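You operate a simulated robot arm through the tools that you are given. There is no shell and no other tool.

Carry out the task below with a simulated robot arm. There is one attempt and no reset: what you move stays moved.

TASK
Clear damp trap and cream tub off the long board, then oil its patch.
Fine: trap and tub go onto the blue mat; load the teal oil brush at the purple oil pot; it goes back. Get no paint, oil, glue, grit or seed on the floor or down a drain. Spill a teaspoon at most; pinch, break and dent nothing; leave nothing switched on. Set down upright: teal oil brush. A coat counts when it lies all over at full strength: go over it till it gets no stronger.

The check looks at the end state, three seconds after you hand in, the way a careful person would. Anything else that was tipped, shoved, dropped, spilled or broken makes it a failure.

THE ROBOT
A 6-joint arm with a two-finger parallel gripper, fixed in place. Base frame: the origin is on the floor under the middle of its stand, x ahead of it, y to its left, z up; the work surface is at about z = 80. Readings come in cm, rad, newtons and seconds.
It reaches about 131.3 cm from its shoulder. Its first joint turns from -2.897 to 2.897 rad. Payload 3.43 kg.
Tool frame: the origin (TCP) lies between the finger pads and is the grasp point; the fingertips stand 3.4 cm ahead of it; z points along the fingers, y is the line along which they close. Largest opening 12.8 cm; finger width 2.4, thickness 1.2; the body of the gripper, 4.8 by 13 cm, starts 9.6 cm behind the TCP.
Orientation is told as [roll, pitch, yaw] about the base's x, y, z axes, in that order, counted from this pose: with the fingers straight down and closing along the base's y, the tool's x points along the base's -x, its y along +y and its z along -z.

THE INTERFACE
- The arm moves only by the tool play_rows. Its argument "commands" is a list of rows, each a list of 7 numbers: the shift along the base's x, y, z in units of 30 mm (1.0 is 30 mm), then the turn, a rotation vector about the base's x, y, z in units of 6 degrees (1.0 is 6 degrees), then the finger opening in cm, from 0 to 12.8. In form: [[x, y, z, ax, ay, az, grip], ...]. A call has 1 to 20 rows; each row shifts and turns the commanded pose from where the row before left it. A call with a number of a shift or a turn outside -1 to 1 is refused whole. Each row takes 0.2 s and may step no farther than 5 cm and 0.15 rad from the row before; otherwise, or with a gripper value out of range, the whole call is refused. A pose out of reach is approached as far as the arm can. The call stops where the force on the tool passes 40 N (or 10 N more than at its start, if that is more) or the arm is blocked; 0.2 s more then pass. The fingers move at their own pace (about 15.3 cm/s each) and stop on an object; they squeeze with about 26 N. The grip force told is the motor's: it shows also when the fingers shut on nothing. Time passes only in rows, and 0.2 s behind the last, so rows that do not move let the fingers close. The reply holds the time, the measured pose of the TCP, the force on the tool along the base axes, the opening and the grip force, in the units named above and with some noise, with the torque about the TCP (base axes, N m) and any sound that the robot's microphone picked up.
- Cameras (640 x 400 px; columns grow to the right, rows downward): "scene" is fixed at [39.89, -50.05, 157.71]; the picture's right is [-0.46, -0.89, 0.00], its down [-0.87, 0.45, -0.18] and it looks along [0.16, -0.09, -0.98] (base axes); focal length 292 px, centre (320, 200). "wrist" rides on the gripper at [7.6, -1.1, -16] in the tool frame; the picture's right is [0.15, 0.99, 0.00], its down [-0.88, 0.13, -0.46] and it looks along [-0.45, 0.07, 0.89] (tool axes); focal length 234 px, centre (320, 200).
- capture(camera): a new picture of that camera. No time passes.
- measure_at(camera, pixels): there is no depth. For up to 12 entries [column, row, z] of the newest picture of that camera ("zoom" is the newest enlarged one), the place [x, y] in the base frame at which the ray of that pixel passes the height z, good to about 0.2 cm. No time passes.
- enlarge(camera, box): a new picture of the part [left, top, right, bottom] of that camera's present view, enlarged. No time passes.
- hand_in(): hands the job in; it is judged then, once.

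Leave the gripper open and the arm clear of the work at the hand-in unless told otherwise.

The tools are called after "Call:" as a command line: name --pt "numbers of a row" for each row, then --argument value for the rest, lists and objects as JSON in quotes. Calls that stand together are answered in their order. play_rows: Moves the arm, as the interface text tells. Its arguments: {"type":"object","properties":{"commands":{"type":"array","items":{"type":"array","items":{"type":"number"}}}},"required":["commands"]} The other tools are called the same way: capture (camera) takes a picture; measure_at (camera, pixels) gives the place at which the rays of pixels pass given heights; enlarge (camera, box) takes an enlarged picture of a part of a camera's view; hand_in () hands the job in.

At the start:

```text
time_s: 0.0
eef_pos: [33.9, -62.38, 112.2]
ee_rot: [0.0, 0.001, 0.0]
contact_force: [-0.5, -0.8, -0.3]
wrist_torque: [0.01, -0.02, 0.01]
grip_width: 12.8
gripper_force: 0.0
```

scene: 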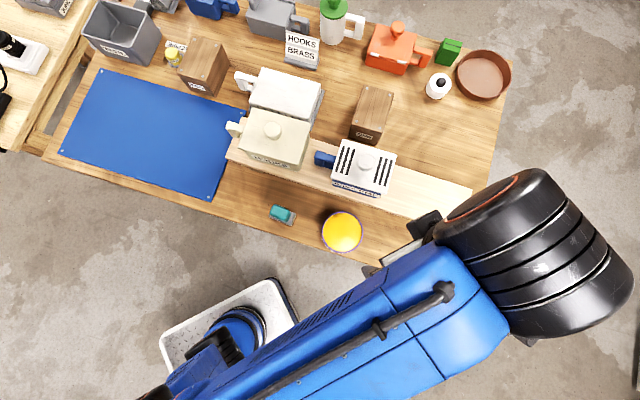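
wrist: 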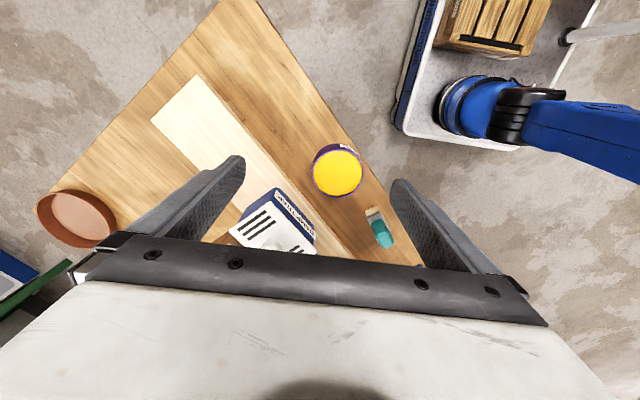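

I see a workbench with a long pale board carrying a cream tub (about 275,138) and a white box with slats (364,166), likely the damp trap. I'll enlarge these areas to read labels.

Call:
enlarge --camera "scene" --box '[200, 50, 420, 260]'

Call:
enlarge --camera "scene" --box '[300, 120, 500, 270]'

Call:
enlarge --camera "wrist" --box '[130, 60, 450, 270]'

```text
1.90 times, centred on (310, 155) of scene
```

zoom: 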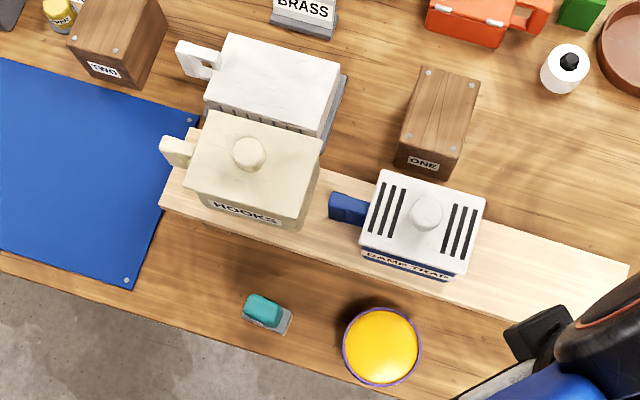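

```text
2.67 times, centred on (400, 195) of scene
```

zoom: 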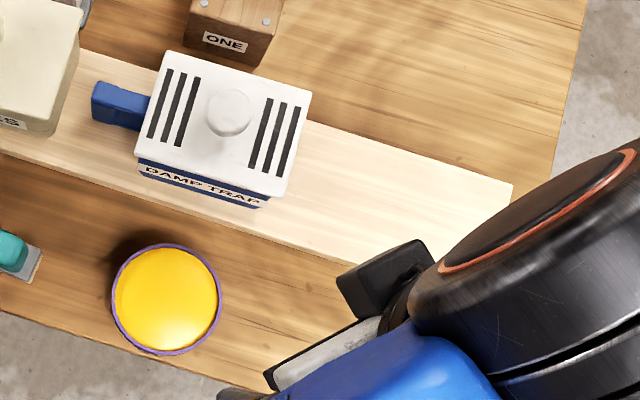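

```text
1.90 times, centred on (290, 165) of wrist
```

zoom: 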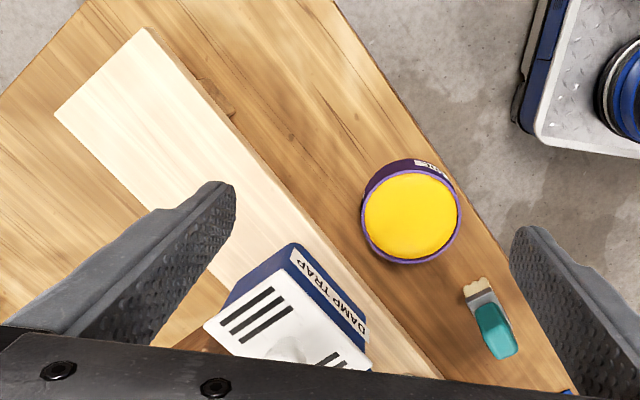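

I read "HOOKS" on the cream tub and "DAMP TRAP" on the blue/white box; yellow oil in a purple-rimmed pot; the teal brush at (283,214). I'll measure key pixels at the table height.

Call:
measure_at --camera "scene" --pixels '[[101, 69, 80], [246, 110, 80], [212, 200, 80], [60, 153, 80], [226, 155, 82], [473, 188, 82], [462, 220, 82], [283, 214, 84], [342, 232, 86], [275, 138, 95], [364, 166, 92], [372, 105, 95]]'

Call:
enlarge --camera "scene" --box '[255, 190, 375, 265]'

Call:
enlarge --camera "scene" --box '[0, 0, 260, 210]'

Call:
enlarge --camera "scene" --box '[240, 0, 520, 175]'

Call:
enlarge --camera "wrist" --box '[300, 130, 420, 260]'

```text
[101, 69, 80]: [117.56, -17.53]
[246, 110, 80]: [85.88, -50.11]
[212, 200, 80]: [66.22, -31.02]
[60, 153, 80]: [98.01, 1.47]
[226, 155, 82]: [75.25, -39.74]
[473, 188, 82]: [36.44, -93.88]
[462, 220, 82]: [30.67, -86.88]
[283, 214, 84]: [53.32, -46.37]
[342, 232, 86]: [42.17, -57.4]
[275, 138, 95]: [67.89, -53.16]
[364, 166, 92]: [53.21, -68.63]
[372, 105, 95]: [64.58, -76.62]
```

```text
5.33 times, centred on (315, 228) of scene
```

zoom: 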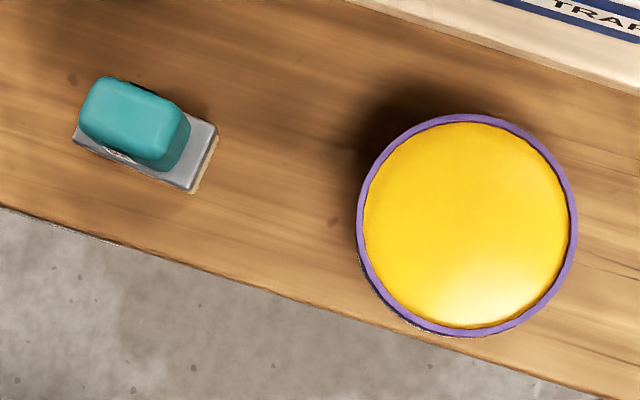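

```text
1.90 times, centred on (130, 105) of scene
```

zoom: 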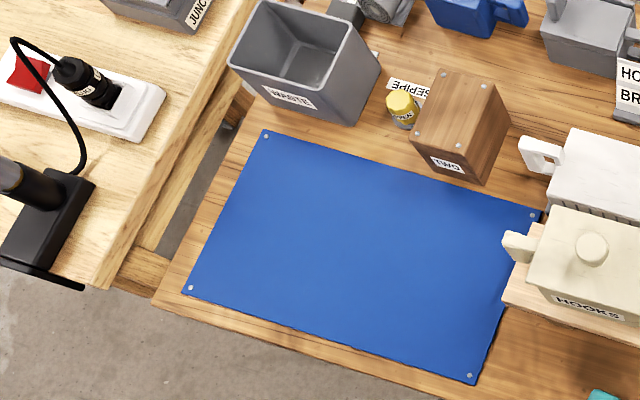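

```text
2.29 times, centred on (380, 88) of scene
```

zoom: 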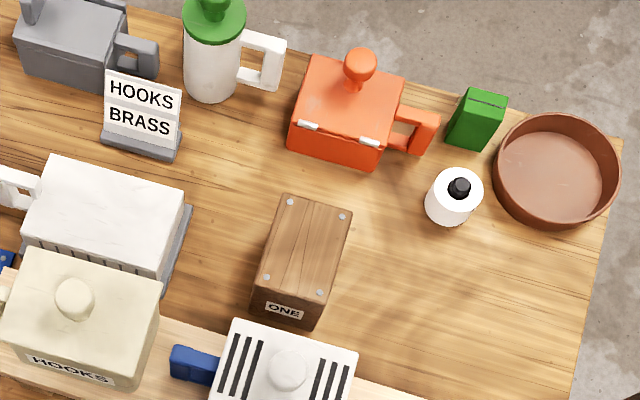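

```text
3.08 times, centred on (360, 195) of wrist
```

zoom: 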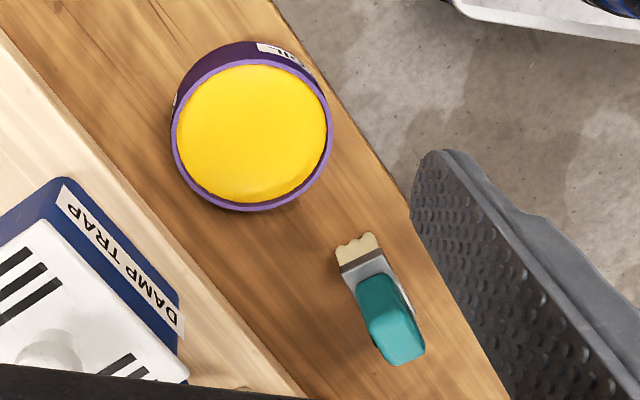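

The brush stands on its bristles near (53,-46); the bench is turned 45° to the base frame. Next I lift a little, turn the gripper 45° so the fingers close across the board, and go above the right end of the board to look with the wrist camera.

Call:
play_rows --pt "0.458 -0.597 0.333 0 0 0.9375 12.8" --pt "0.458 -0.597 0.333 0 0 0.9375 12.8" --pt "0.458 -0.597 0.333 0 0 0.9375 12.8" --pt "0.458 -0.597 0.333 0 0 0.9375 12.8" --pt "0.458 -0.597 0.333 0 0 0.9375 12.8" --pt "0.458 -0.597 0.333 0 0 0.9375 12.8" --pt "0.458 -0.597 0.333 0 0 0.9375 12.8" --pt "0.458 -0.597 0.333 0 0 0.9375 12.8" --pt "0 0 0 0 0 0 12.8"

Call:
capture --camera "wrist"

Call:
capture --camera "scene"

```text
time_s: 2.0
eef_pos: [43.88, -72.78, 111.09]
ee_rot: [-0.003, 0.002, 0.785]
contact_force: [-0.4, -0.1, -0.7]
wrist_torque: [-0.01, -0.01, -0.01]
grip_width: 12.82
gripper_force: 0.0
out of reach, approached as far as the arm can: row 3, 4, 5, 6, 7, 8
```

```text
taken
```

wrist: 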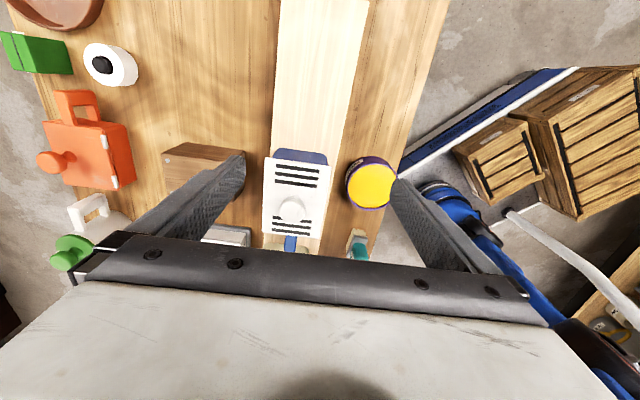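

```text
taken
```

scene: 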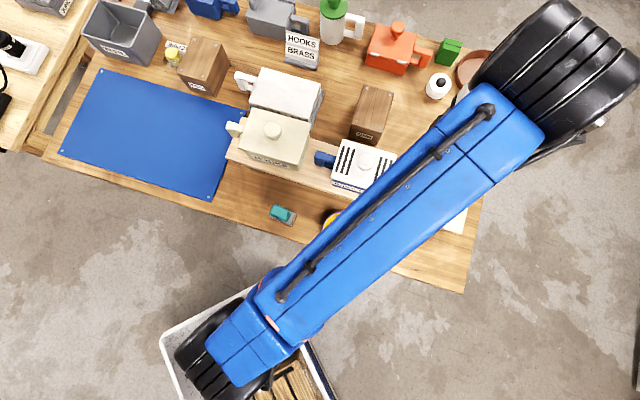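

The arm could not reach that height out there (it stopped at z≈111). The wrist view shows the trap at (295,195), box ONE at (195,165), pot at (370,182). I'll test how commands relate to the measured pose with a small move downward.

Call:
play_rows --pt "0 0 -0.333 0 0 0 12.8"

Call:
enlarge --camera "wrist" --box '[150, 0, 450, 270]'

```text
time_s: 2.4
eef_pos: [43.97, -72.8, 110.14]
ee_rot: [0.0, 0.001, 0.785]
contact_force: [0.0, -0.4, 0.2]
wrist_torque: [-0.04, -0.03, 0.01]
grip_width: 12.8
gripper_force: 0.0
```

```text
1.48 times, centred on (300, 135) of wrist
```

zoom: 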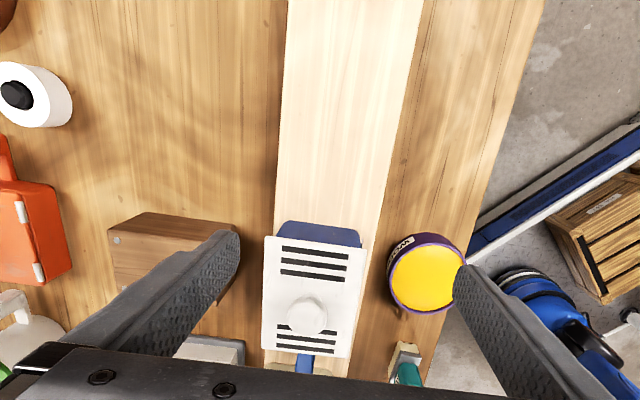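

The commanded pose is simply re-anchored at the reached pose. Now I measure the trap lid's corners in both views at several heights to find its height.

Call:
measure_at --camera "zoom" --pixels '[[265, 236, 90], [265, 236, 94], [366, 250, 90], [366, 250, 94], [350, 357, 90], [350, 357, 94], [307, 317, 94], [307, 317, 98], [425, 260, 86], [425, 278, 86], [408, 370, 86], [408, 370, 90]]'

Call:
measure_at --camera "scene" --pixels '[[342.6, 139.7, 90], [342.6, 139.7, 94], [397.9, 156.6, 90], [397.9, 156.6, 94], [385.3, 195, 90], [385.3, 195, 94], [331, 177.6, 90], [331, 177.6, 94], [367, 160, 94], [367, 160, 98]]'

```text
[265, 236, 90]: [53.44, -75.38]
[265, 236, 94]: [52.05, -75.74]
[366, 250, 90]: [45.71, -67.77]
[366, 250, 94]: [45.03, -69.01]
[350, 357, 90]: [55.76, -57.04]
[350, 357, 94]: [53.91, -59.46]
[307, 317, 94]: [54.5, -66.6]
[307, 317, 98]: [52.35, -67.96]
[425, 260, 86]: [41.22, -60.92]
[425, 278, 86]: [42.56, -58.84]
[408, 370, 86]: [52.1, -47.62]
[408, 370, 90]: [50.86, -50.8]
```

```text
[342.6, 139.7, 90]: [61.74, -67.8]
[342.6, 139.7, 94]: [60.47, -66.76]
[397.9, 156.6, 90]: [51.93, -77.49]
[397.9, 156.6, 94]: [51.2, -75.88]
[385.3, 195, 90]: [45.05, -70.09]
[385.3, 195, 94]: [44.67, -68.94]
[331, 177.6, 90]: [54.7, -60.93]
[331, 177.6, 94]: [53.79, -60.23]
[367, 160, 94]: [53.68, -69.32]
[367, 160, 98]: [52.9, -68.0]
```

The lid top sits at about z=94, knob at 98, lid about 12.7 x 9.5 cm. I want a side view, so I rotate the gripper to yaw -45° and stand at the front of the bench, looking at the faces of the trap and tub.

Call:
play_rows --pt "0.029 0.549 -0.137 0 0 -1 12.8" --pt "0.029 0.549 -0.137 0 0 -1 12.8" --pt "0.029 0.549 -0.137 0 0 -1 12.8" --pt "0.029 0.549 -0.137 0 0 -1 12.8" --pt "0.029 0.549 -0.137 0 0 -1 12.8" --pt "0.029 0.549 -0.137 0 0 -1 12.8" --pt "0.029 0.549 -0.137 0 0 -1 12.8" --pt "0.029 0.549 -0.137 0 0 -1 12.8" --pt "0.029 0.549 -0.137 0 0 -1 12.8" --pt "0.029 0.549 -0.137 0 0 -1 12.8" --pt "0.029 0.549 -0.137 0 0 -1 12.8" --pt "0.029 0.549 -0.137 0 0 -1 12.8" --pt "0.029 0.549 -0.137 0 0 -1 12.8" --pt "0.029 0.549 -0.137 0 0 -1 12.8" --pt "0.029 0.549 -0.137 0 0 -1 12.8"

Call:
capture --camera "wrist"

Call:
capture --camera "scene"

```text
time_s: 5.6
eef_pos: [45.41, -48.07, 103.96]
ee_rot: [-0.002, 0.0, -0.787]
contact_force: [-0.1, 0.6, -0.7]
wrist_torque: [0.05, 0.03, -0.02]
grip_width: 12.82
gripper_force: 0.1
```

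```text
taken
```

wrist: 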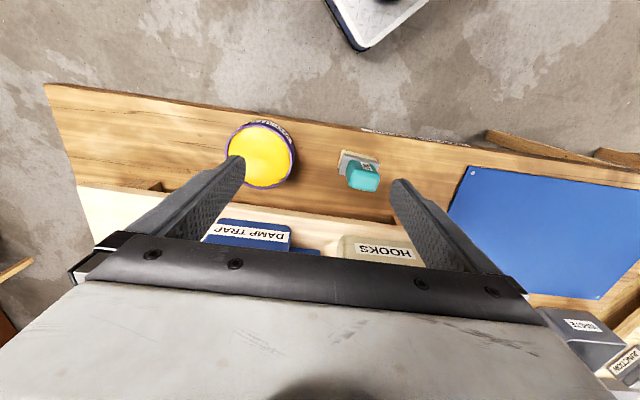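

```text
taken
```

scene: 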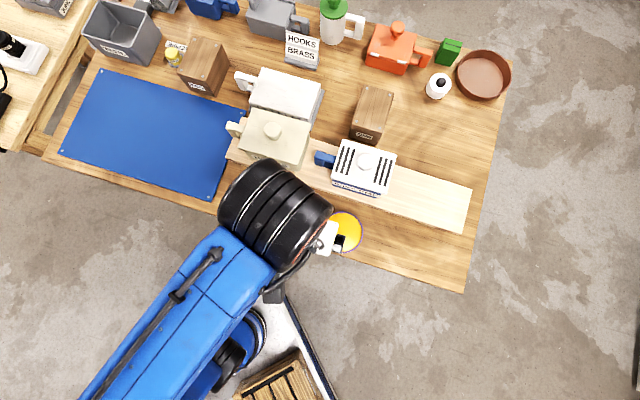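

The fingers hide the objects in this pose. I tilt the tool 30° toward the back of the bench (rotation about -u) and lower slightly so the camera sees the faces of trap and tub more from the side.

Call:
play_rows --pt "0 0 -0.3 -0.7071 -0.7071 0 12.8" --pt "0 0 -0.3 -0.7071 -0.7071 0 12.8" --pt "0 0 -0.3 -0.7071 -0.7071 0 12.8" --pt "0 0 -0.3 -0.7071 -0.7071 0 12.8" --pt "0 0 -0.3 -0.7071 -0.7071 0 12.8" --pt "0 0 0 0 0 0 12.8"

Call:
capture --camera "wrist"

Call:
capture --camera "scene"

```text
time_s: 7.0
eef_pos: [45.34, -48.06, 99.4]
ee_rot: [0.0, -0.524, -0.788]
contact_force: [-0.6, -0.2, -0.2]
wrist_torque: [-0.05, -0.01, 0.01]
grip_width: 12.8
gripper_force: 0.0
```

```text
taken
```

wrist: 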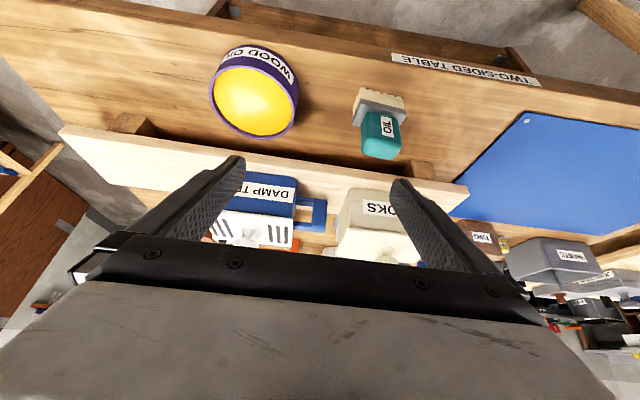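

```text
taken
```

scene: 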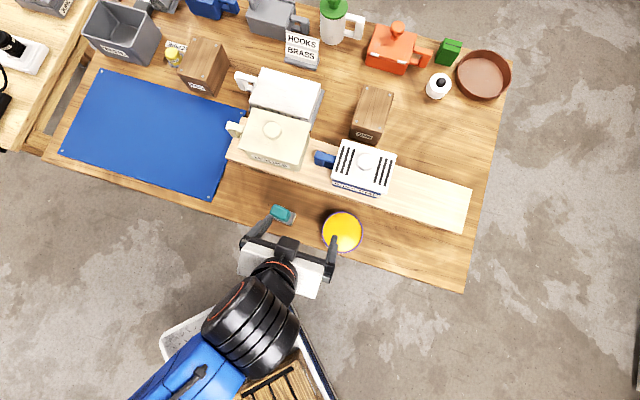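

Now the faces are visible: the board appears to sit on wooden bearers at (135,122) and (425,168). I'll enlarge to see details.

Call:
enlarge --camera "wrist" --box '[190, 140, 440, 290]'

Call:
enlarge --camera "wrist" --box '[200, 30, 430, 170]'

Call:
enlarge --camera "wrist" --box '[40, 90, 240, 230]'

Call:
enlarge --camera "scene" --box '[300, 100, 500, 300]'

```text
2.56 times, centred on (315, 215) of wrist
```

zoom: 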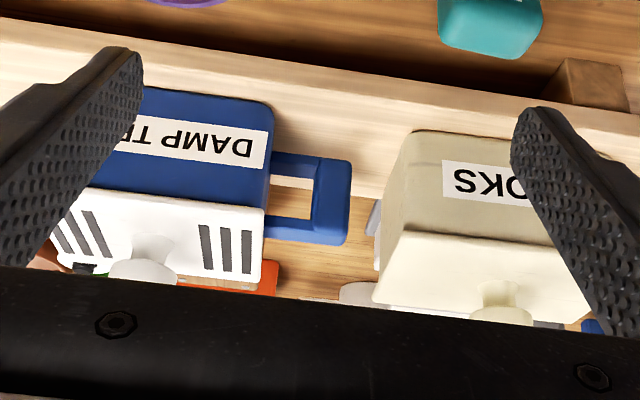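

```text
2.78 times, centred on (315, 100) of wrist
```

zoom: 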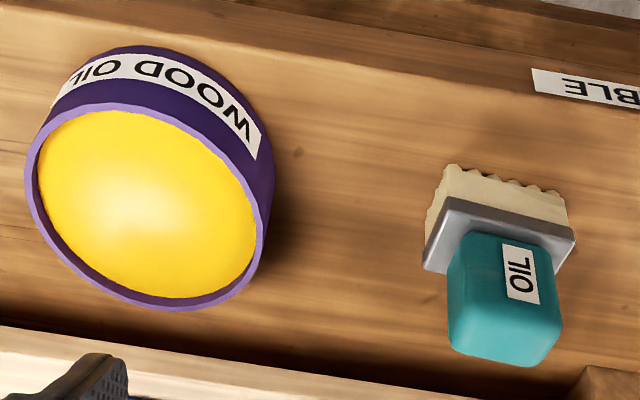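

```text
2.86 times, centred on (140, 160) of wrist
```

zoom: 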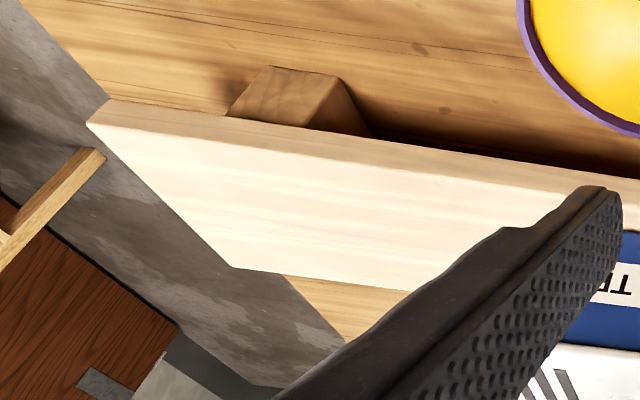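

```text
2.00 times, centred on (400, 200) of scene
```

zoom: 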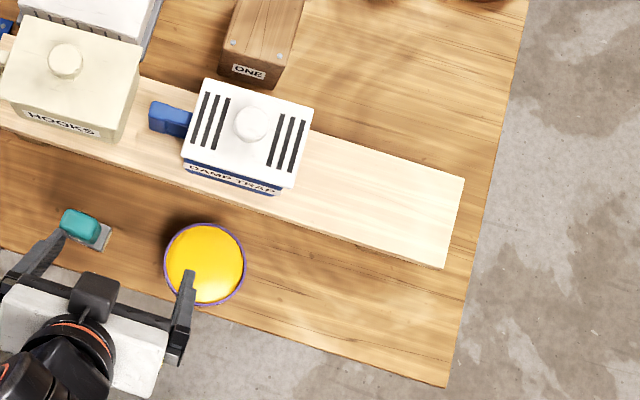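

I see the trap (flush lid, loop handle at its left), the tub, the board on bearers, and a stiff brush with a flat ferrule. I'll measure box ONE's front bottom edge, the board edges, and heights of things in the two views.

Call:
measure_at --camera "zoom" --pixels '[[217, 75, 80], [278, 90, 80], [464, 180, 84], [464, 180, 86], [442, 268, 84], [442, 268, 86], [204, 264, 86], [204, 224, 88], [204, 305, 88], [163, 264, 88], [245, 264, 88], [250, 124, 98]]'

Call:
measure_at --camera "wrist" --pixels '[[60, 135, 84], [60, 135, 86], [113, 184, 84], [113, 184, 86], [247, 64, 88], [254, 137, 88], [211, 92, 88], [298, 113, 88], [245, 243, 98], [366, 242, 90]]'

```text
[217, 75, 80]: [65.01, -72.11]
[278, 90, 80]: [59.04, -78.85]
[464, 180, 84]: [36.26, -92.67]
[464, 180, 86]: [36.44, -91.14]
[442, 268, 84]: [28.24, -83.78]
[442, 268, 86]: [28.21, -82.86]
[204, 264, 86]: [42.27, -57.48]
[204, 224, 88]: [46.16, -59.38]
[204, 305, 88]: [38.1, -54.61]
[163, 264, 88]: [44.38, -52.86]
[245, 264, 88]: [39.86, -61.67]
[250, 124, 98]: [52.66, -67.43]
```

```text
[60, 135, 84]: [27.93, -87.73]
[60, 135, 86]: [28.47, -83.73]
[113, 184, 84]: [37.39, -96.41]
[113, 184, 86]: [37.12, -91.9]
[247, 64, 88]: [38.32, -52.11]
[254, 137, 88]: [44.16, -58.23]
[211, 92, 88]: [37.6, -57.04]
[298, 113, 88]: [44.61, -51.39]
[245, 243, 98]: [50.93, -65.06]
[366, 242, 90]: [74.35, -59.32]
```

Board top comes out at z≈86.3 (it's on bearers), with v-width 11.6 cm. Next I triangulate the pot rim, brush and tub.

Call:
measure_at --camera "wrist" --pixels '[[252.8, 102.5, 86], [252.8, 102.5, 88], [252.8, 102.5, 90], [370, 153, 88], [370, 153, 90], [397, 155, 88], [397, 155, 90], [393, 122, 88], [355, 125, 84], [402, 113, 84], [358, 93, 80], [403, 102, 80]]'

Call:
measure_at --camera "scene" --pixels '[[342, 232, 84], [342, 232, 88], [342, 232, 90], [272, 206, 88], [272, 206, 90], [288, 212, 90], [270, 216, 84], [291, 222, 84], [296, 213, 84], [226, 155, 86.3], [236, 138, 86.3], [272, 130, 102]]'

Call:
enlarge --camera "scene" --box '[220, 100, 330, 230]'

```text
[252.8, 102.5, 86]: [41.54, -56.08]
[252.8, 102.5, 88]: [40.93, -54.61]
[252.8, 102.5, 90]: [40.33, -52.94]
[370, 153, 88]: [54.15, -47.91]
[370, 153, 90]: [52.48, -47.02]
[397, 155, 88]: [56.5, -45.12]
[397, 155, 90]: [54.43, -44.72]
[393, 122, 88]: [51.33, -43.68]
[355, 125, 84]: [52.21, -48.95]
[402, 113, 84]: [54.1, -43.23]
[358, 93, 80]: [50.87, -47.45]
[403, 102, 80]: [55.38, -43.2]
```

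```text
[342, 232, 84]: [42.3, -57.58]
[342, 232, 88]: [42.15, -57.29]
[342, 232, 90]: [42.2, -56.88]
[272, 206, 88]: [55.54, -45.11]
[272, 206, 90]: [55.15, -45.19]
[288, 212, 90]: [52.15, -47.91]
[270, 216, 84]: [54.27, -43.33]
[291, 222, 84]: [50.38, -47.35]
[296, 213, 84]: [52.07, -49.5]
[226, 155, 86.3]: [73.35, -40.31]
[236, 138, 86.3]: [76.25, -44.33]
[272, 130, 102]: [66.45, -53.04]
```

```text
3.08 times, centred on (275, 165) of scene
```

zoom: 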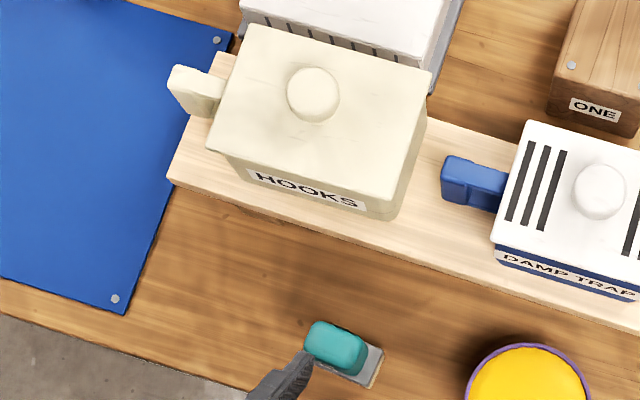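

Pot rim is at z≈84.2, centre (42.3,-57.5), radius about 5 cm; brush handle top about z≈88.5. Now triangulate the tub: lid front corner and knob in both views.

Call:
measure_at --camera "wrist" --pixels '[[346.3, 228.7, 94], [346.3, 228.7, 96], [346.3, 228.7, 98], [346.3, 228.7, 100], [385.3, 254, 98], [385.3, 254, 100], [385.3, 254, 102]]'

Call:
measure_at --camera "scene" --pixels '[[302.6, 165.6, 94], [302.6, 165.6, 96], [302.6, 165.6, 98], [302.6, 165.6, 100], [272.7, 130.3, 98], [272.7, 130.3, 100], [272.7, 130.3, 102], [252.3, 108.8, 96], [252.3, 108.8, 98], [310.7, 122.8, 98], [238.3, 148.8, 98], [238.3, 148.8, 96]]'

```text
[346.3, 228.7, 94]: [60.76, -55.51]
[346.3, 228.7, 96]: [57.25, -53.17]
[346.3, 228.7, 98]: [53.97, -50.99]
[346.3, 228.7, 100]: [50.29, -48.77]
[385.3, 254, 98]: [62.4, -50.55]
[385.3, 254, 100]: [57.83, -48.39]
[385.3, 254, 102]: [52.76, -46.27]
```

```text
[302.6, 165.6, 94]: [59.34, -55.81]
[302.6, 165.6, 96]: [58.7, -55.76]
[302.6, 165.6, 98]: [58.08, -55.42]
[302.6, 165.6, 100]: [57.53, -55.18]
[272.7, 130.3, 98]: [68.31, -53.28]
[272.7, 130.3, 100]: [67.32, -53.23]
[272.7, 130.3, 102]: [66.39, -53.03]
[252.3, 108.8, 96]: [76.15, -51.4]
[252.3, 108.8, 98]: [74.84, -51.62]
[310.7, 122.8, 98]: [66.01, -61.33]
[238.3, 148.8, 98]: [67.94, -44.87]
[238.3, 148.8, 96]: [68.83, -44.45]
```

The tub lid is at about z=95, 10 cm across the board and 14.5 cm along it, centre near (68,-53). I need to see the gap between the tub and the white box behind it, so I'll untilt, rise, turn to yaw +45° and look from above the tub.

Call:
play_rows --pt "0 0 0.5 0.7071 0.7071 0 12.8" --pt "0 0 0.5 0.7071 0.7071 0 12.8" --pt "0 0 0.5 0.7071 0.7071 0 12.8" --pt "0 0 0.5 0.7071 0.7071 0 12.8" --pt "0 0 0.5 0.7071 0.7071 0 12.8"

Call:
play_rows --pt "0.469 -0.283 0.02 0 0 1 12.8" --pt "0.469 -0.283 0.02 0 0 1 12.8" --pt "0.469 -0.283 0.02 0 0 1 12.8" --pt "0.469 -0.283 0.02 0 0 1 12.8" --pt "0.469 -0.283 0.02 0 0 1 12.8" --pt "0.469 -0.283 0.02 0 0 1 12.8" --pt "0.469 -0.283 0.02 0 0 1 12.8" --pt "0.469 -0.283 0.02 0 0 1 12.8" --pt "0.469 -0.283 0.02 0 0 1 12.8" --pt "0.469 -0.283 0.02 0 0 1 12.8" --pt "0.469 -0.283 0.02 0 0 1 12.8" --pt "0.469 -0.283 0.02 0 0 1 12.8" --pt "0.469 -0.283 0.02 0 0 1 12.8" --pt "0.469 -0.283 0.02 0 0 1 12.8" --pt "0.469 -0.283 0.02 0 0 1 12.8"

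Call:
capture --camera "wrist"

Call:
capture --camera "scene"

```text
time_s: 8.2
eef_pos: [45.24, -47.88, 107.08]
ee_rot: [0.002, 0.001, -0.786]
contact_force: [0.0, -0.4, 0.9]
wrist_torque: [0.0, -0.02, 0.0]
grip_width: 12.81
gripper_force: 0.0
```

```text
time_s: 11.4
eef_pos: [66.53, -60.75, 107.79]
ee_rot: [0.0, 0.001, 0.786]
contact_force: [-1.0, 0.5, 0.3]
wrist_torque: [-0.03, -0.03, -0.04]
grip_width: 12.79
gripper_force: 0.1
```

```text
taken
```

wrist: 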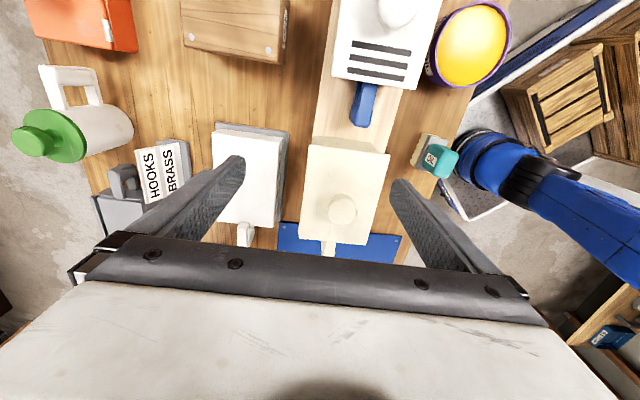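

```text
taken
```

scene: 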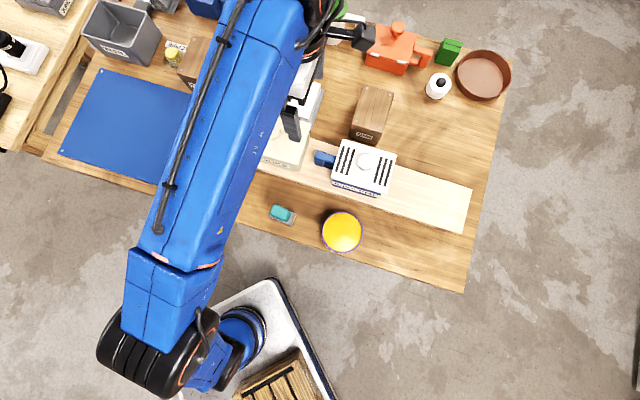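

The white box and tub are seen side by side from above. I'll enlarge to size the gap.

Call:
enlarge --camera "wrist" --box '[200, 110, 420, 260]'

```text
2.67 times, centred on (310, 185) of wrist
```

zoom: 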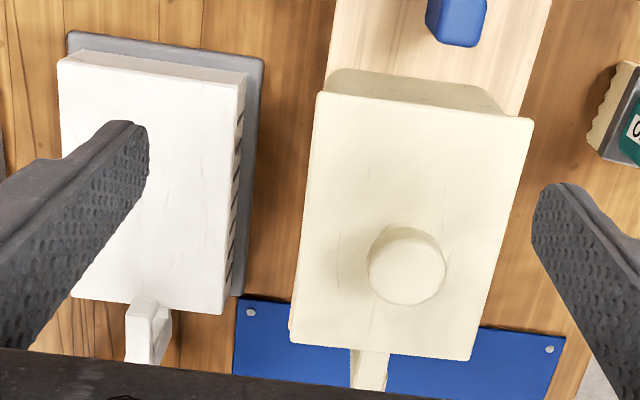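

I measure the tub lid corners at z=95 and the white box base edge near z=81, plus the box top edge.

Call:
measure_at --camera "zoom" --pixels '[[318, 93, 95], [532, 119, 95], [470, 360, 95], [291, 342, 95], [404, 270, 99], [263, 60, 81], [240, 297, 81], [245, 75, 90], [222, 313, 90], [328, 72, 87], [495, 113, 87], [350, 385, 90]]'

Call:
measure_at --camera "zoom" --pixels '[[318, 93, 96], [532, 119, 96], [470, 360, 96], [291, 342, 96], [404, 270, 98], [425, 0, 90], [487, 0, 90], [430, 40, 90], [475, 45, 90]]'

```text
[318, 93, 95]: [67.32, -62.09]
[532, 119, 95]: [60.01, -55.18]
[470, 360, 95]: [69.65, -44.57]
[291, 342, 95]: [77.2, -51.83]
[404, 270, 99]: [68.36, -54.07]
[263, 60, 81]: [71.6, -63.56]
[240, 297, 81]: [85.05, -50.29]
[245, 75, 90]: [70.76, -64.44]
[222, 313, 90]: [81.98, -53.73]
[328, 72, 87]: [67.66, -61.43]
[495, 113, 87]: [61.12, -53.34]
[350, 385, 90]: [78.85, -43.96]
```

```text
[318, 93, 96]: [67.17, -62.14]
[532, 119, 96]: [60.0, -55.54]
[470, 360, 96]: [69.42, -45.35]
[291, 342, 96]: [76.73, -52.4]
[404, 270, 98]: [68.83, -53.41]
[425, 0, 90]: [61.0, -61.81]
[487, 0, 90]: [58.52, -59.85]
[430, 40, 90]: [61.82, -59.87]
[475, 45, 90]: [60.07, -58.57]
```

The tub: u-centre (68.5,-53.4), gap behind it about 4.3 cm, enough for a 1.2 cm finger. I move over the tub centre at z≈107.8, then check with a picture before descending.

Call:
play_rows --pt "0.22 0.82 0 0 0 0 12.8" --pt "0.22 0.82 0 0 0 0 12.8" --pt "0.22 0.82 0 0 0 0 12.8" --pt "0 0 0 0 0 0 12.8"

Call:
capture --camera "wrist"

```text
time_s: 12.4
eef_pos: [68.44, -53.41, 107.89]
ee_rot: [0.0, -0.001, 0.786]
contact_force: [0.0, 0.8, 0.3]
wrist_torque: [-0.01, -0.01, -0.02]
grip_width: 12.81
gripper_force: 0.1
```

```text
taken
```

wrist: 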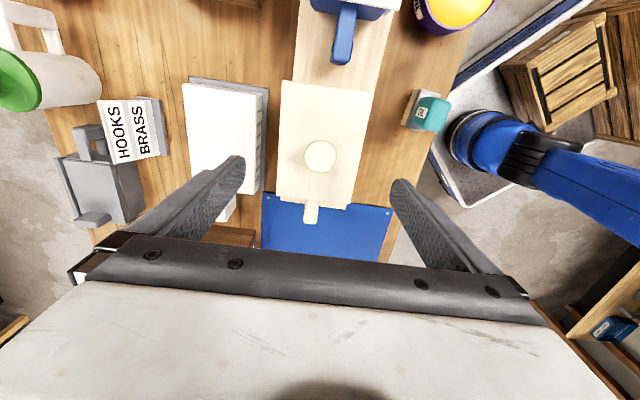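

Aligned over the tub. Descend to z≈100 (tips just above the lid), then look again.

Call:
play_rows --pt "0 0 -0.52 0 0 0 12.8" --pt "0 0 -0.52 0 0 0 12.8" --pt "0 0 -0.52 0 0 0 12.8" --pt "0 0 -0.52 0 0 0 12.8" --pt "0 0 -0.52 0 0 0 12.8" --pt "0 0 0 0 0 0 12.8"

Call:
capture --camera "wrist"

Call:
capture --camera "scene"

```text
time_s: 13.8
eef_pos: [68.47, -53.28, 99.95]
ee_rot: [-0.001, 0.0, 0.784]
contact_force: [0.6, -0.5, 0.2]
wrist_torque: [0.01, -0.03, -0.06]
grip_width: 12.8
gripper_force: 0.0
```

```text
taken
```

wrist: 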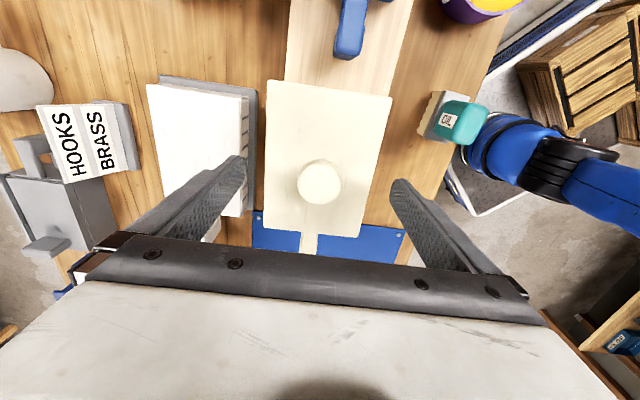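

```text
taken
```

scene: 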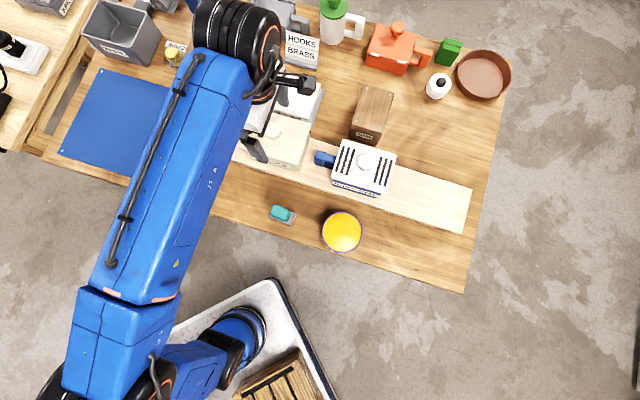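

Clearances look balanced (28 px left, 30 px right). Descend to z≈91, still open.

Call:
play_rows --pt "0 0 -0.5 0 0 0 12.8" --pt "0 0 -0.5 0 0 0 12.8" --pt "0 0 -0.5 0 0 0 12.8" --pt "0 0 -0.5 0 0 0 12.8" --pt "0 0 -0.5 0 0 0 12.8" --pt "0 0 -0.45 0 0 0 12.8" --pt "0 0 0 0 0 0 12.8"

Call:
capture --camera "wrist"

```text
time_s: 15.4
eef_pos: [68.51, -53.41, 91.15]
ee_rot: [0.0, 0.0, 0.784]
contact_force: [-0.2, 0.3, 0.3]
wrist_torque: [0.02, 0.02, 0.0]
grip_width: 12.8
gripper_force: 0.1
```

```text
taken
```

wrist: 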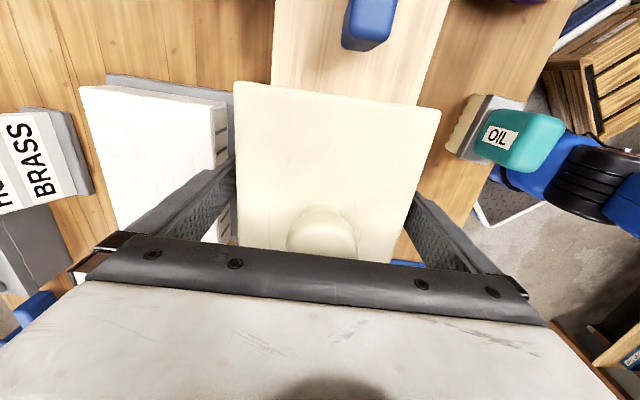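

No contact on the way down; the fingers straddle the tub. Close in small steps to see where they meet it.

Call:
play_rows --pt "0 0 0 0 0 0 11.6" --pt "0 0 0 0 0 0 10.8" --pt "0 0 0 0 0 0 10.3" --pt "0 0 0 0 0 0 10.0" --pt "0 0 0 0 0 0 9.6" --pt "0 0 0 0 0 0 9.6"

```text
time_s: 16.8
eef_pos: [68.6, -53.42, 91.31]
ee_rot: [0.0, 0.0, 0.785]
contact_force: [-0.6, 0.6, 0.3]
wrist_torque: [0.03, 0.0, 0.1]
grip_width: 10.53
gripper_force: 25.9
```

Gripped at 10.53 cm with 26 N. Lift gently 2 cm and check the force and picture.

Call:
play_rows --pt "0 0 0.1 0 0 0 9.6" --pt "0 0 0.2 0 0 0 9.6" --pt "0 0 0.2 0 0 0 9.6" --pt "0 0 0.2 0 0 0 9.6" --pt "0 0 0 0 0 0 9.6" --pt "0 0 0 0 0 0 9.6"

Call:
capture --camera "wrist"

Call:
capture --camera "scene"

```text
time_s: 18.2
eef_pos: [68.47, -53.42, 93.34]
ee_rot: [-0.001, -0.002, 0.782]
contact_force: [-0.7, -0.8, -2.3]
wrist_torque: [-0.04, 0.03, -0.04]
grip_width: 10.48
gripper_force: 25.8
```

```text
taken
```

wrist: 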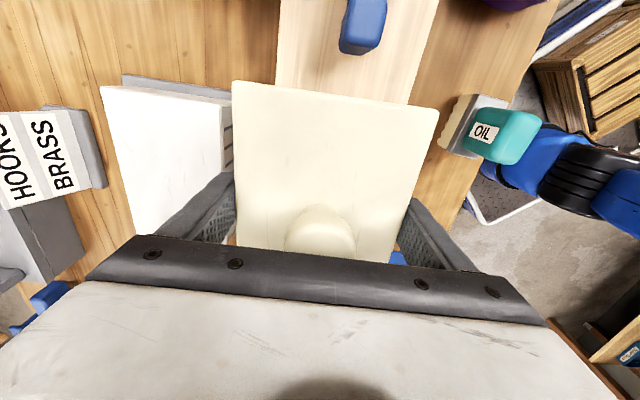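

```text
taken
```

scene: 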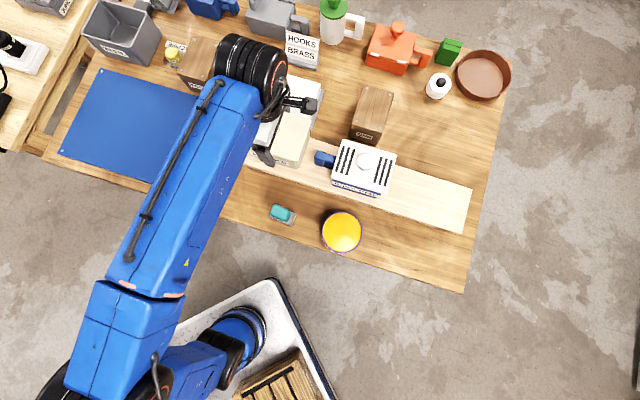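

Only about 2 N of weight; I should confirm the whole tub came up, not just the lid. Enlarge both views around the tub.

Call:
enlarge --camera "scene" --box '[220, 90, 340, 190]'

Call:
enlarge --camera "wrist" --box '[200, 60, 470, 260]'

```text
4.00 times, centred on (280, 140) of scene
```

zoom: 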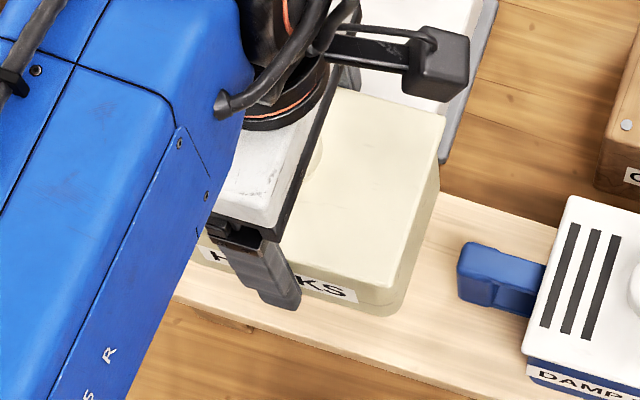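

```text
2.00 times, centred on (335, 160) of wrist
```

zoom: 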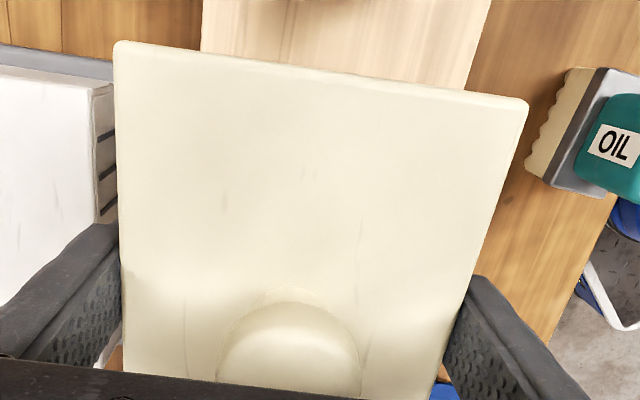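

The body came up with the lid (bottom corner moved as predicted). Now carry it along the bench to above the mat at about (91.9,-15.6), keeping level.

Call:
play_rows --pt "0.237 0.382 0 0 0 0 9.6" --pt "0.355 0.573 0 0 0 0 9.6" --pt "0.473 0.764 0 0 0 0 9.6" --pt "0.473 0.764 0 0 0 0 9.6" --pt "0.473 0.764 0 0 0 0 9.6" --pt "0.473 0.764 0 0 0 0 9.6" --pt "0.473 0.764 0 0 0 0 9.6" --pt "0.473 0.764 0 0 0 0 9.6" --pt "0.473 0.764 0 0 0 0 9.6" --pt "0.473 0.764 0 0 0 0 9.6" --pt "0.473 0.764 0 0 0 0 9.6" --pt "0.473 0.764 0 0 0 0 9.6" --pt "0.473 0.764 0 0 0 0 9.6" --pt "0.473 0.764 0 0 0 0 9.6" --pt "0.473 0.764 0 0 0 0 9.6" --pt "0.473 0.764 0 0 0 0 9.6" --pt "0.355 0.573 0 0 0 0 9.6" --pt "0.237 0.382 0 0 0 0 9.6" --pt "0 0 0 0 0 0 9.6"

Call:
capture --camera "wrist"

Call:
capture --camera "scene"

```text
time_s: 22.2
eef_pos: [91.86, -15.67, 93.2]
ee_rot: [0.001, 0.0, 0.784]
contact_force: [-0.1, 0.8, -2.8]
wrist_torque: [-0.04, 0.02, -0.03]
grip_width: 10.52
gripper_force: 26.1
```

```text
taken
```

wrist: 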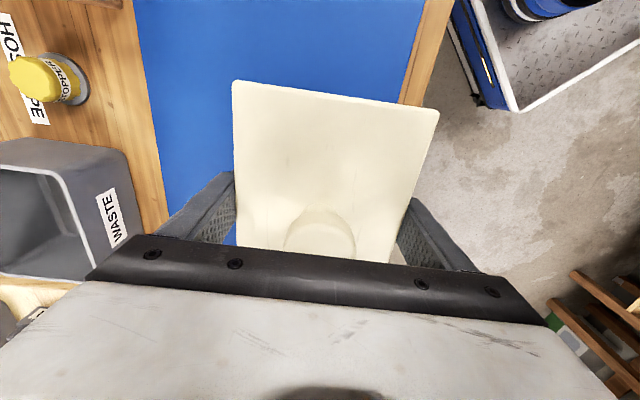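

```text
taken
```

scene: 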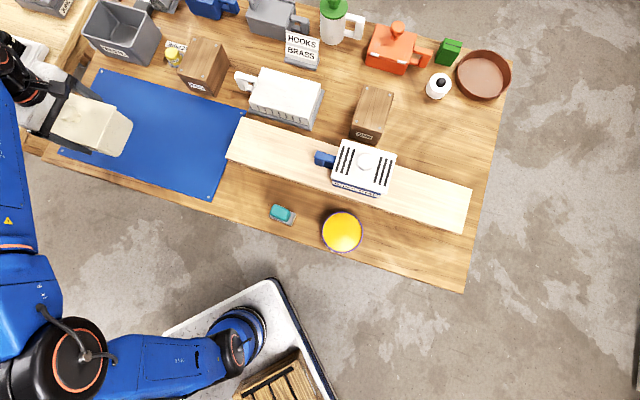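

The tub is over the mat. Nudge 2 cm toward the mat's middle and lower 7 cm, leaving the last centimetre for small steps.

Call:
play_rows --pt "0.24 -0.24 0 0 0 0 9.6" --pt "0.24 -0.24 -0.2 0 0 0 9.6" --pt "0 0 -0.45 0 0 0 9.6" --pt "0 0 -0.5 0 0 0 9.6" --pt "0 0 -0.5 0 0 0 9.6" --pt "0 0 -0.45 0 0 0 9.6" --pt "0 0 -0.2 0 0 0 9.6" --pt "0 0 0 0 0 0 9.6"

Call:
capture --camera "scene"

```text
time_s: 24.0
eef_pos: [93.33, -17.17, 86.35]
ee_rot: [0.001, 0.0, 0.783]
contact_force: [-0.2, -0.3, -2.7]
wrist_torque: [-0.03, 0.04, 0.01]
grip_width: 10.48
gripper_force: 26.0
```

```text
taken
```

scene: 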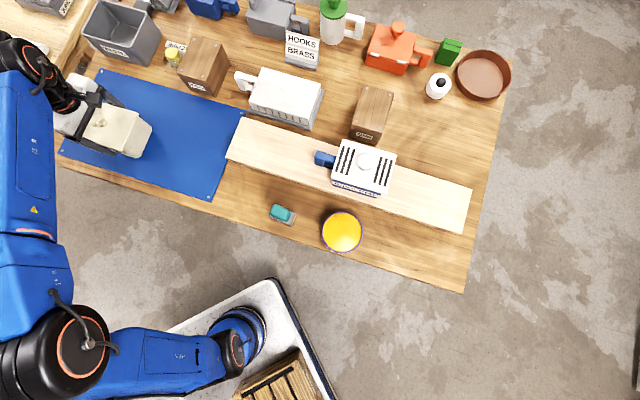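

Bottom should now be about 1.3 cm above the mat. Lower in 3 mm steps watching the force.

Call:
play_rows --pt "0 0 -0.1 0 0 0 9.6" --pt "0 0 -0.1 0 0 0 9.6" --pt "0 0 -0.1 0 0 0 9.6"

```text
time_s: 24.8
eef_pos: [93.48, -17.04, 85.41]
ee_rot: [0.002, 0.0, 0.786]
contact_force: [-0.1, -0.2, -2.6]
wrist_torque: [-0.05, 0.01, 0.0]
grip_width: 10.49
gripper_force: 25.9
```

Still hanging free (-2.6 N). Continue in 2 mm steps.

Call:
play_rows --pt "0 0 -0.07 0 0 0 9.6" --pt "0 0 -0.07 0 0 0 9.6"

```text
time_s: 25.4
eef_pos: [93.42, -17.11, 85.19]
ee_rot: [-0.002, -0.002, 0.783]
contact_force: [1.5, -0.6, 5.8]
wrist_torque: [0.37, 0.04, -0.05]
grip_width: 10.48
gripper_force: 26.3
```

Contact made (+5.8 N): the tub stands on the mat. Open the fingers in steps.

Call:
play_rows --pt "0 0 0 0 0 0 10.6" --pt "0 0 0 0 0 0 11.0" --pt "0 0 0 0 0 0 11.8" --pt "0 0 0 0 0 0 12.8" --pt "0 0 0 0 0 0 12.8"

Call:
capture --camera "wrist"

```text
time_s: 26.6
eef_pos: [93.34, -17.13, 85.04]
ee_rot: [0.001, 0.001, 0.785]
contact_force: [0.2, -1.1, 0.8]
wrist_torque: [0.01, 0.01, 0.0]
grip_width: 12.81
gripper_force: 0.1
```

```text
taken
```

wrist: 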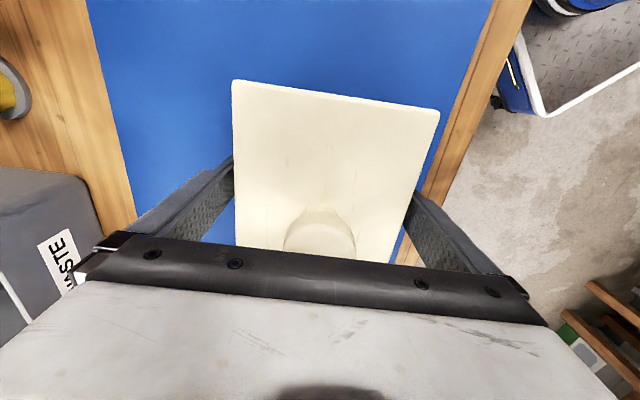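

Released cleanly. Rise straight up ~14 cm, then look at the result.

Call:
play_rows --pt "0 0 0.2 0 0 0 12.8" --pt "0 0 0.5 0 0 0 12.8" --pt "0 0 0.8 0 0 0 12.8" --pt "0 0 1 0 0 0 12.8" --pt "0 0 1 0 0 0 12.8" --pt "0 0 1 0 0 0 12.8" --pt "-0.5 -0.5 0.5 0 0 0 12.8" --pt "-0.7 -0.7 0.3 0 0 0 12.8" --pt "-0.7 -0.7 0.3 0 0 0 12.8" --pt "-0.7 -0.7 0 0 0 0 12.8" --pt "-0.7 -0.7 0 0 0 0 12.8" --pt "0 0 0 0 0 0 12.8"

Call:
capture --camera "wrist"

Call:
capture --camera "scene"

```text
time_s: 29.2
eef_pos: [83.48, -27.03, 101.77]
ee_rot: [0.0, 0.0, 0.784]
contact_force: [-0.1, 0.2, 0.1]
wrist_torque: [-0.01, 0.03, -0.01]
grip_width: 12.8
gripper_force: 0.0
```

```text
taken
```

wrist: 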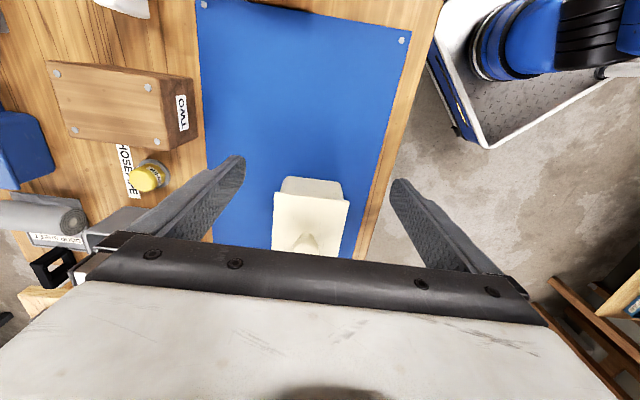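

```text
taken
```

scene: 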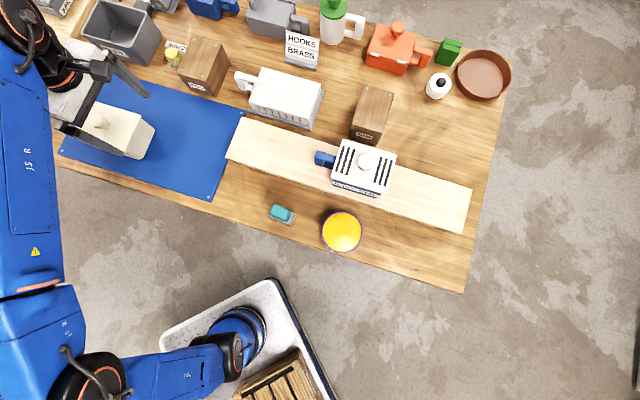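

The tub stands on the mat. Now move above the trap (52.7,-67.8) at z≈104.

Call:
play_rows --pt "-0.604 -0.8 0.05 0 0 0 12.8" --pt "-0.604 -0.8 0.05 0 0 0 12.8" --pt "-0.604 -0.8 0.05 0 0 0 12.8" --pt "-0.604 -0.8 0.05 0 0 0 12.8" --pt "-0.604 -0.8 0.05 0 0 0 12.8" --pt "-0.604 -0.8 0.05 0 0 0 12.8" --pt "-0.604 -0.8 0.05 0 0 0 12.8" --pt "-0.604 -0.8 0.05 0 0 0 12.8" --pt "-0.604 -0.8 0.05 0 0 0 12.8" --pt "-0.604 -0.8 0.05 0 0 0 12.8" --pt "-0.604 -0.8 0.05 0 0 0 12.8" --pt "-0.604 -0.8 0.05 0 0 0 12.8" --pt "-0.604 -0.8 0.05 0 0 0 12.8" --pt "-0.604 -0.8 0.05 0 0 0 12.8" --pt "-0.604 -0.8 0.05 0 0 0 12.8" --pt "-0.604 -0.8 0.05 0 0 0 12.8" --pt "-0.604 -0.8 0.05 0 0 0 12.8" --pt "0 0 0 0 0 0 12.8"

Call:
capture --camera "wrist"

Call:
capture --camera "scene"

```text
time_s: 33.0
eef_pos: [52.6, -67.84, 104.33]
ee_rot: [0.001, -0.001, 0.785]
contact_force: [0.7, -0.3, 0.4]
wrist_torque: [0.05, -0.01, 0.0]
grip_width: 12.81
gripper_force: 0.0
```

```text
taken
```

wrist: 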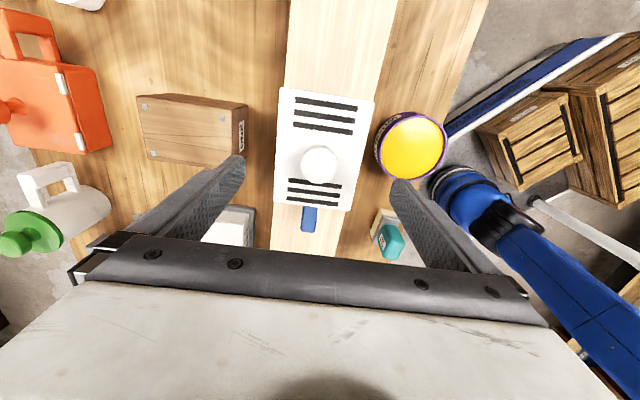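

```text
taken
```

scene: 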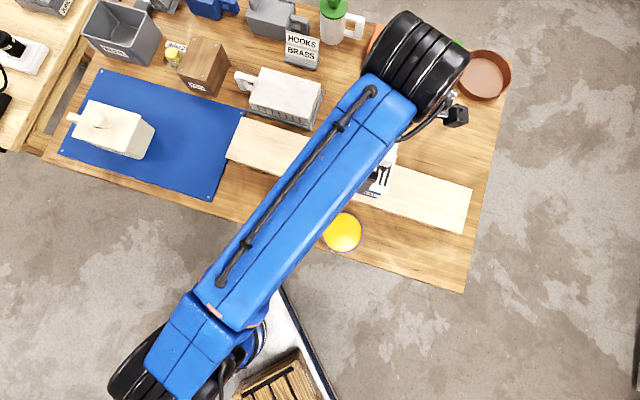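

The trap is between the fingers. Descend to z≈97.5 and look.

Call:
play_rows --pt "0 0 -0.5 0 0 0 12.8" --pt "0 0 -0.5 0 0 0 12.8" --pt "0 0 -0.5 0 0 0 12.8" --pt "0 0 -0.5 0 0 0 12.8" --pt "0 0 -0.25 0 0 0 12.8" --pt "0 0 0 0 0 0 12.8"

Call:
capture --camera "wrist"

```text
time_s: 34.4
eef_pos: [52.69, -67.82, 97.53]
ee_rot: [0.0, 0.0, 0.785]
contact_force: [-0.7, -1.1, 1.0]
wrist_torque: [0.0, 0.0, 0.01]
grip_width: 12.77
gripper_force: 0.0
```

```text
taken
```

wrist: 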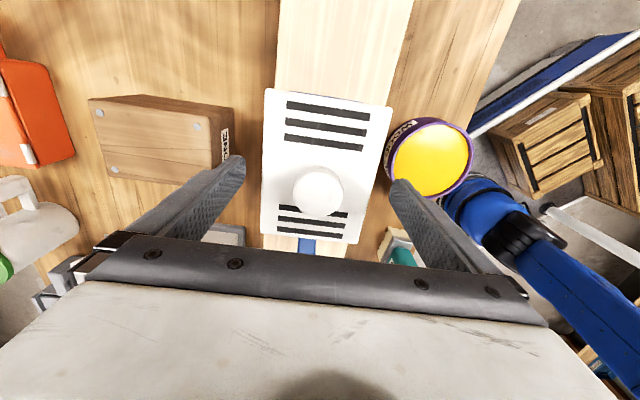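

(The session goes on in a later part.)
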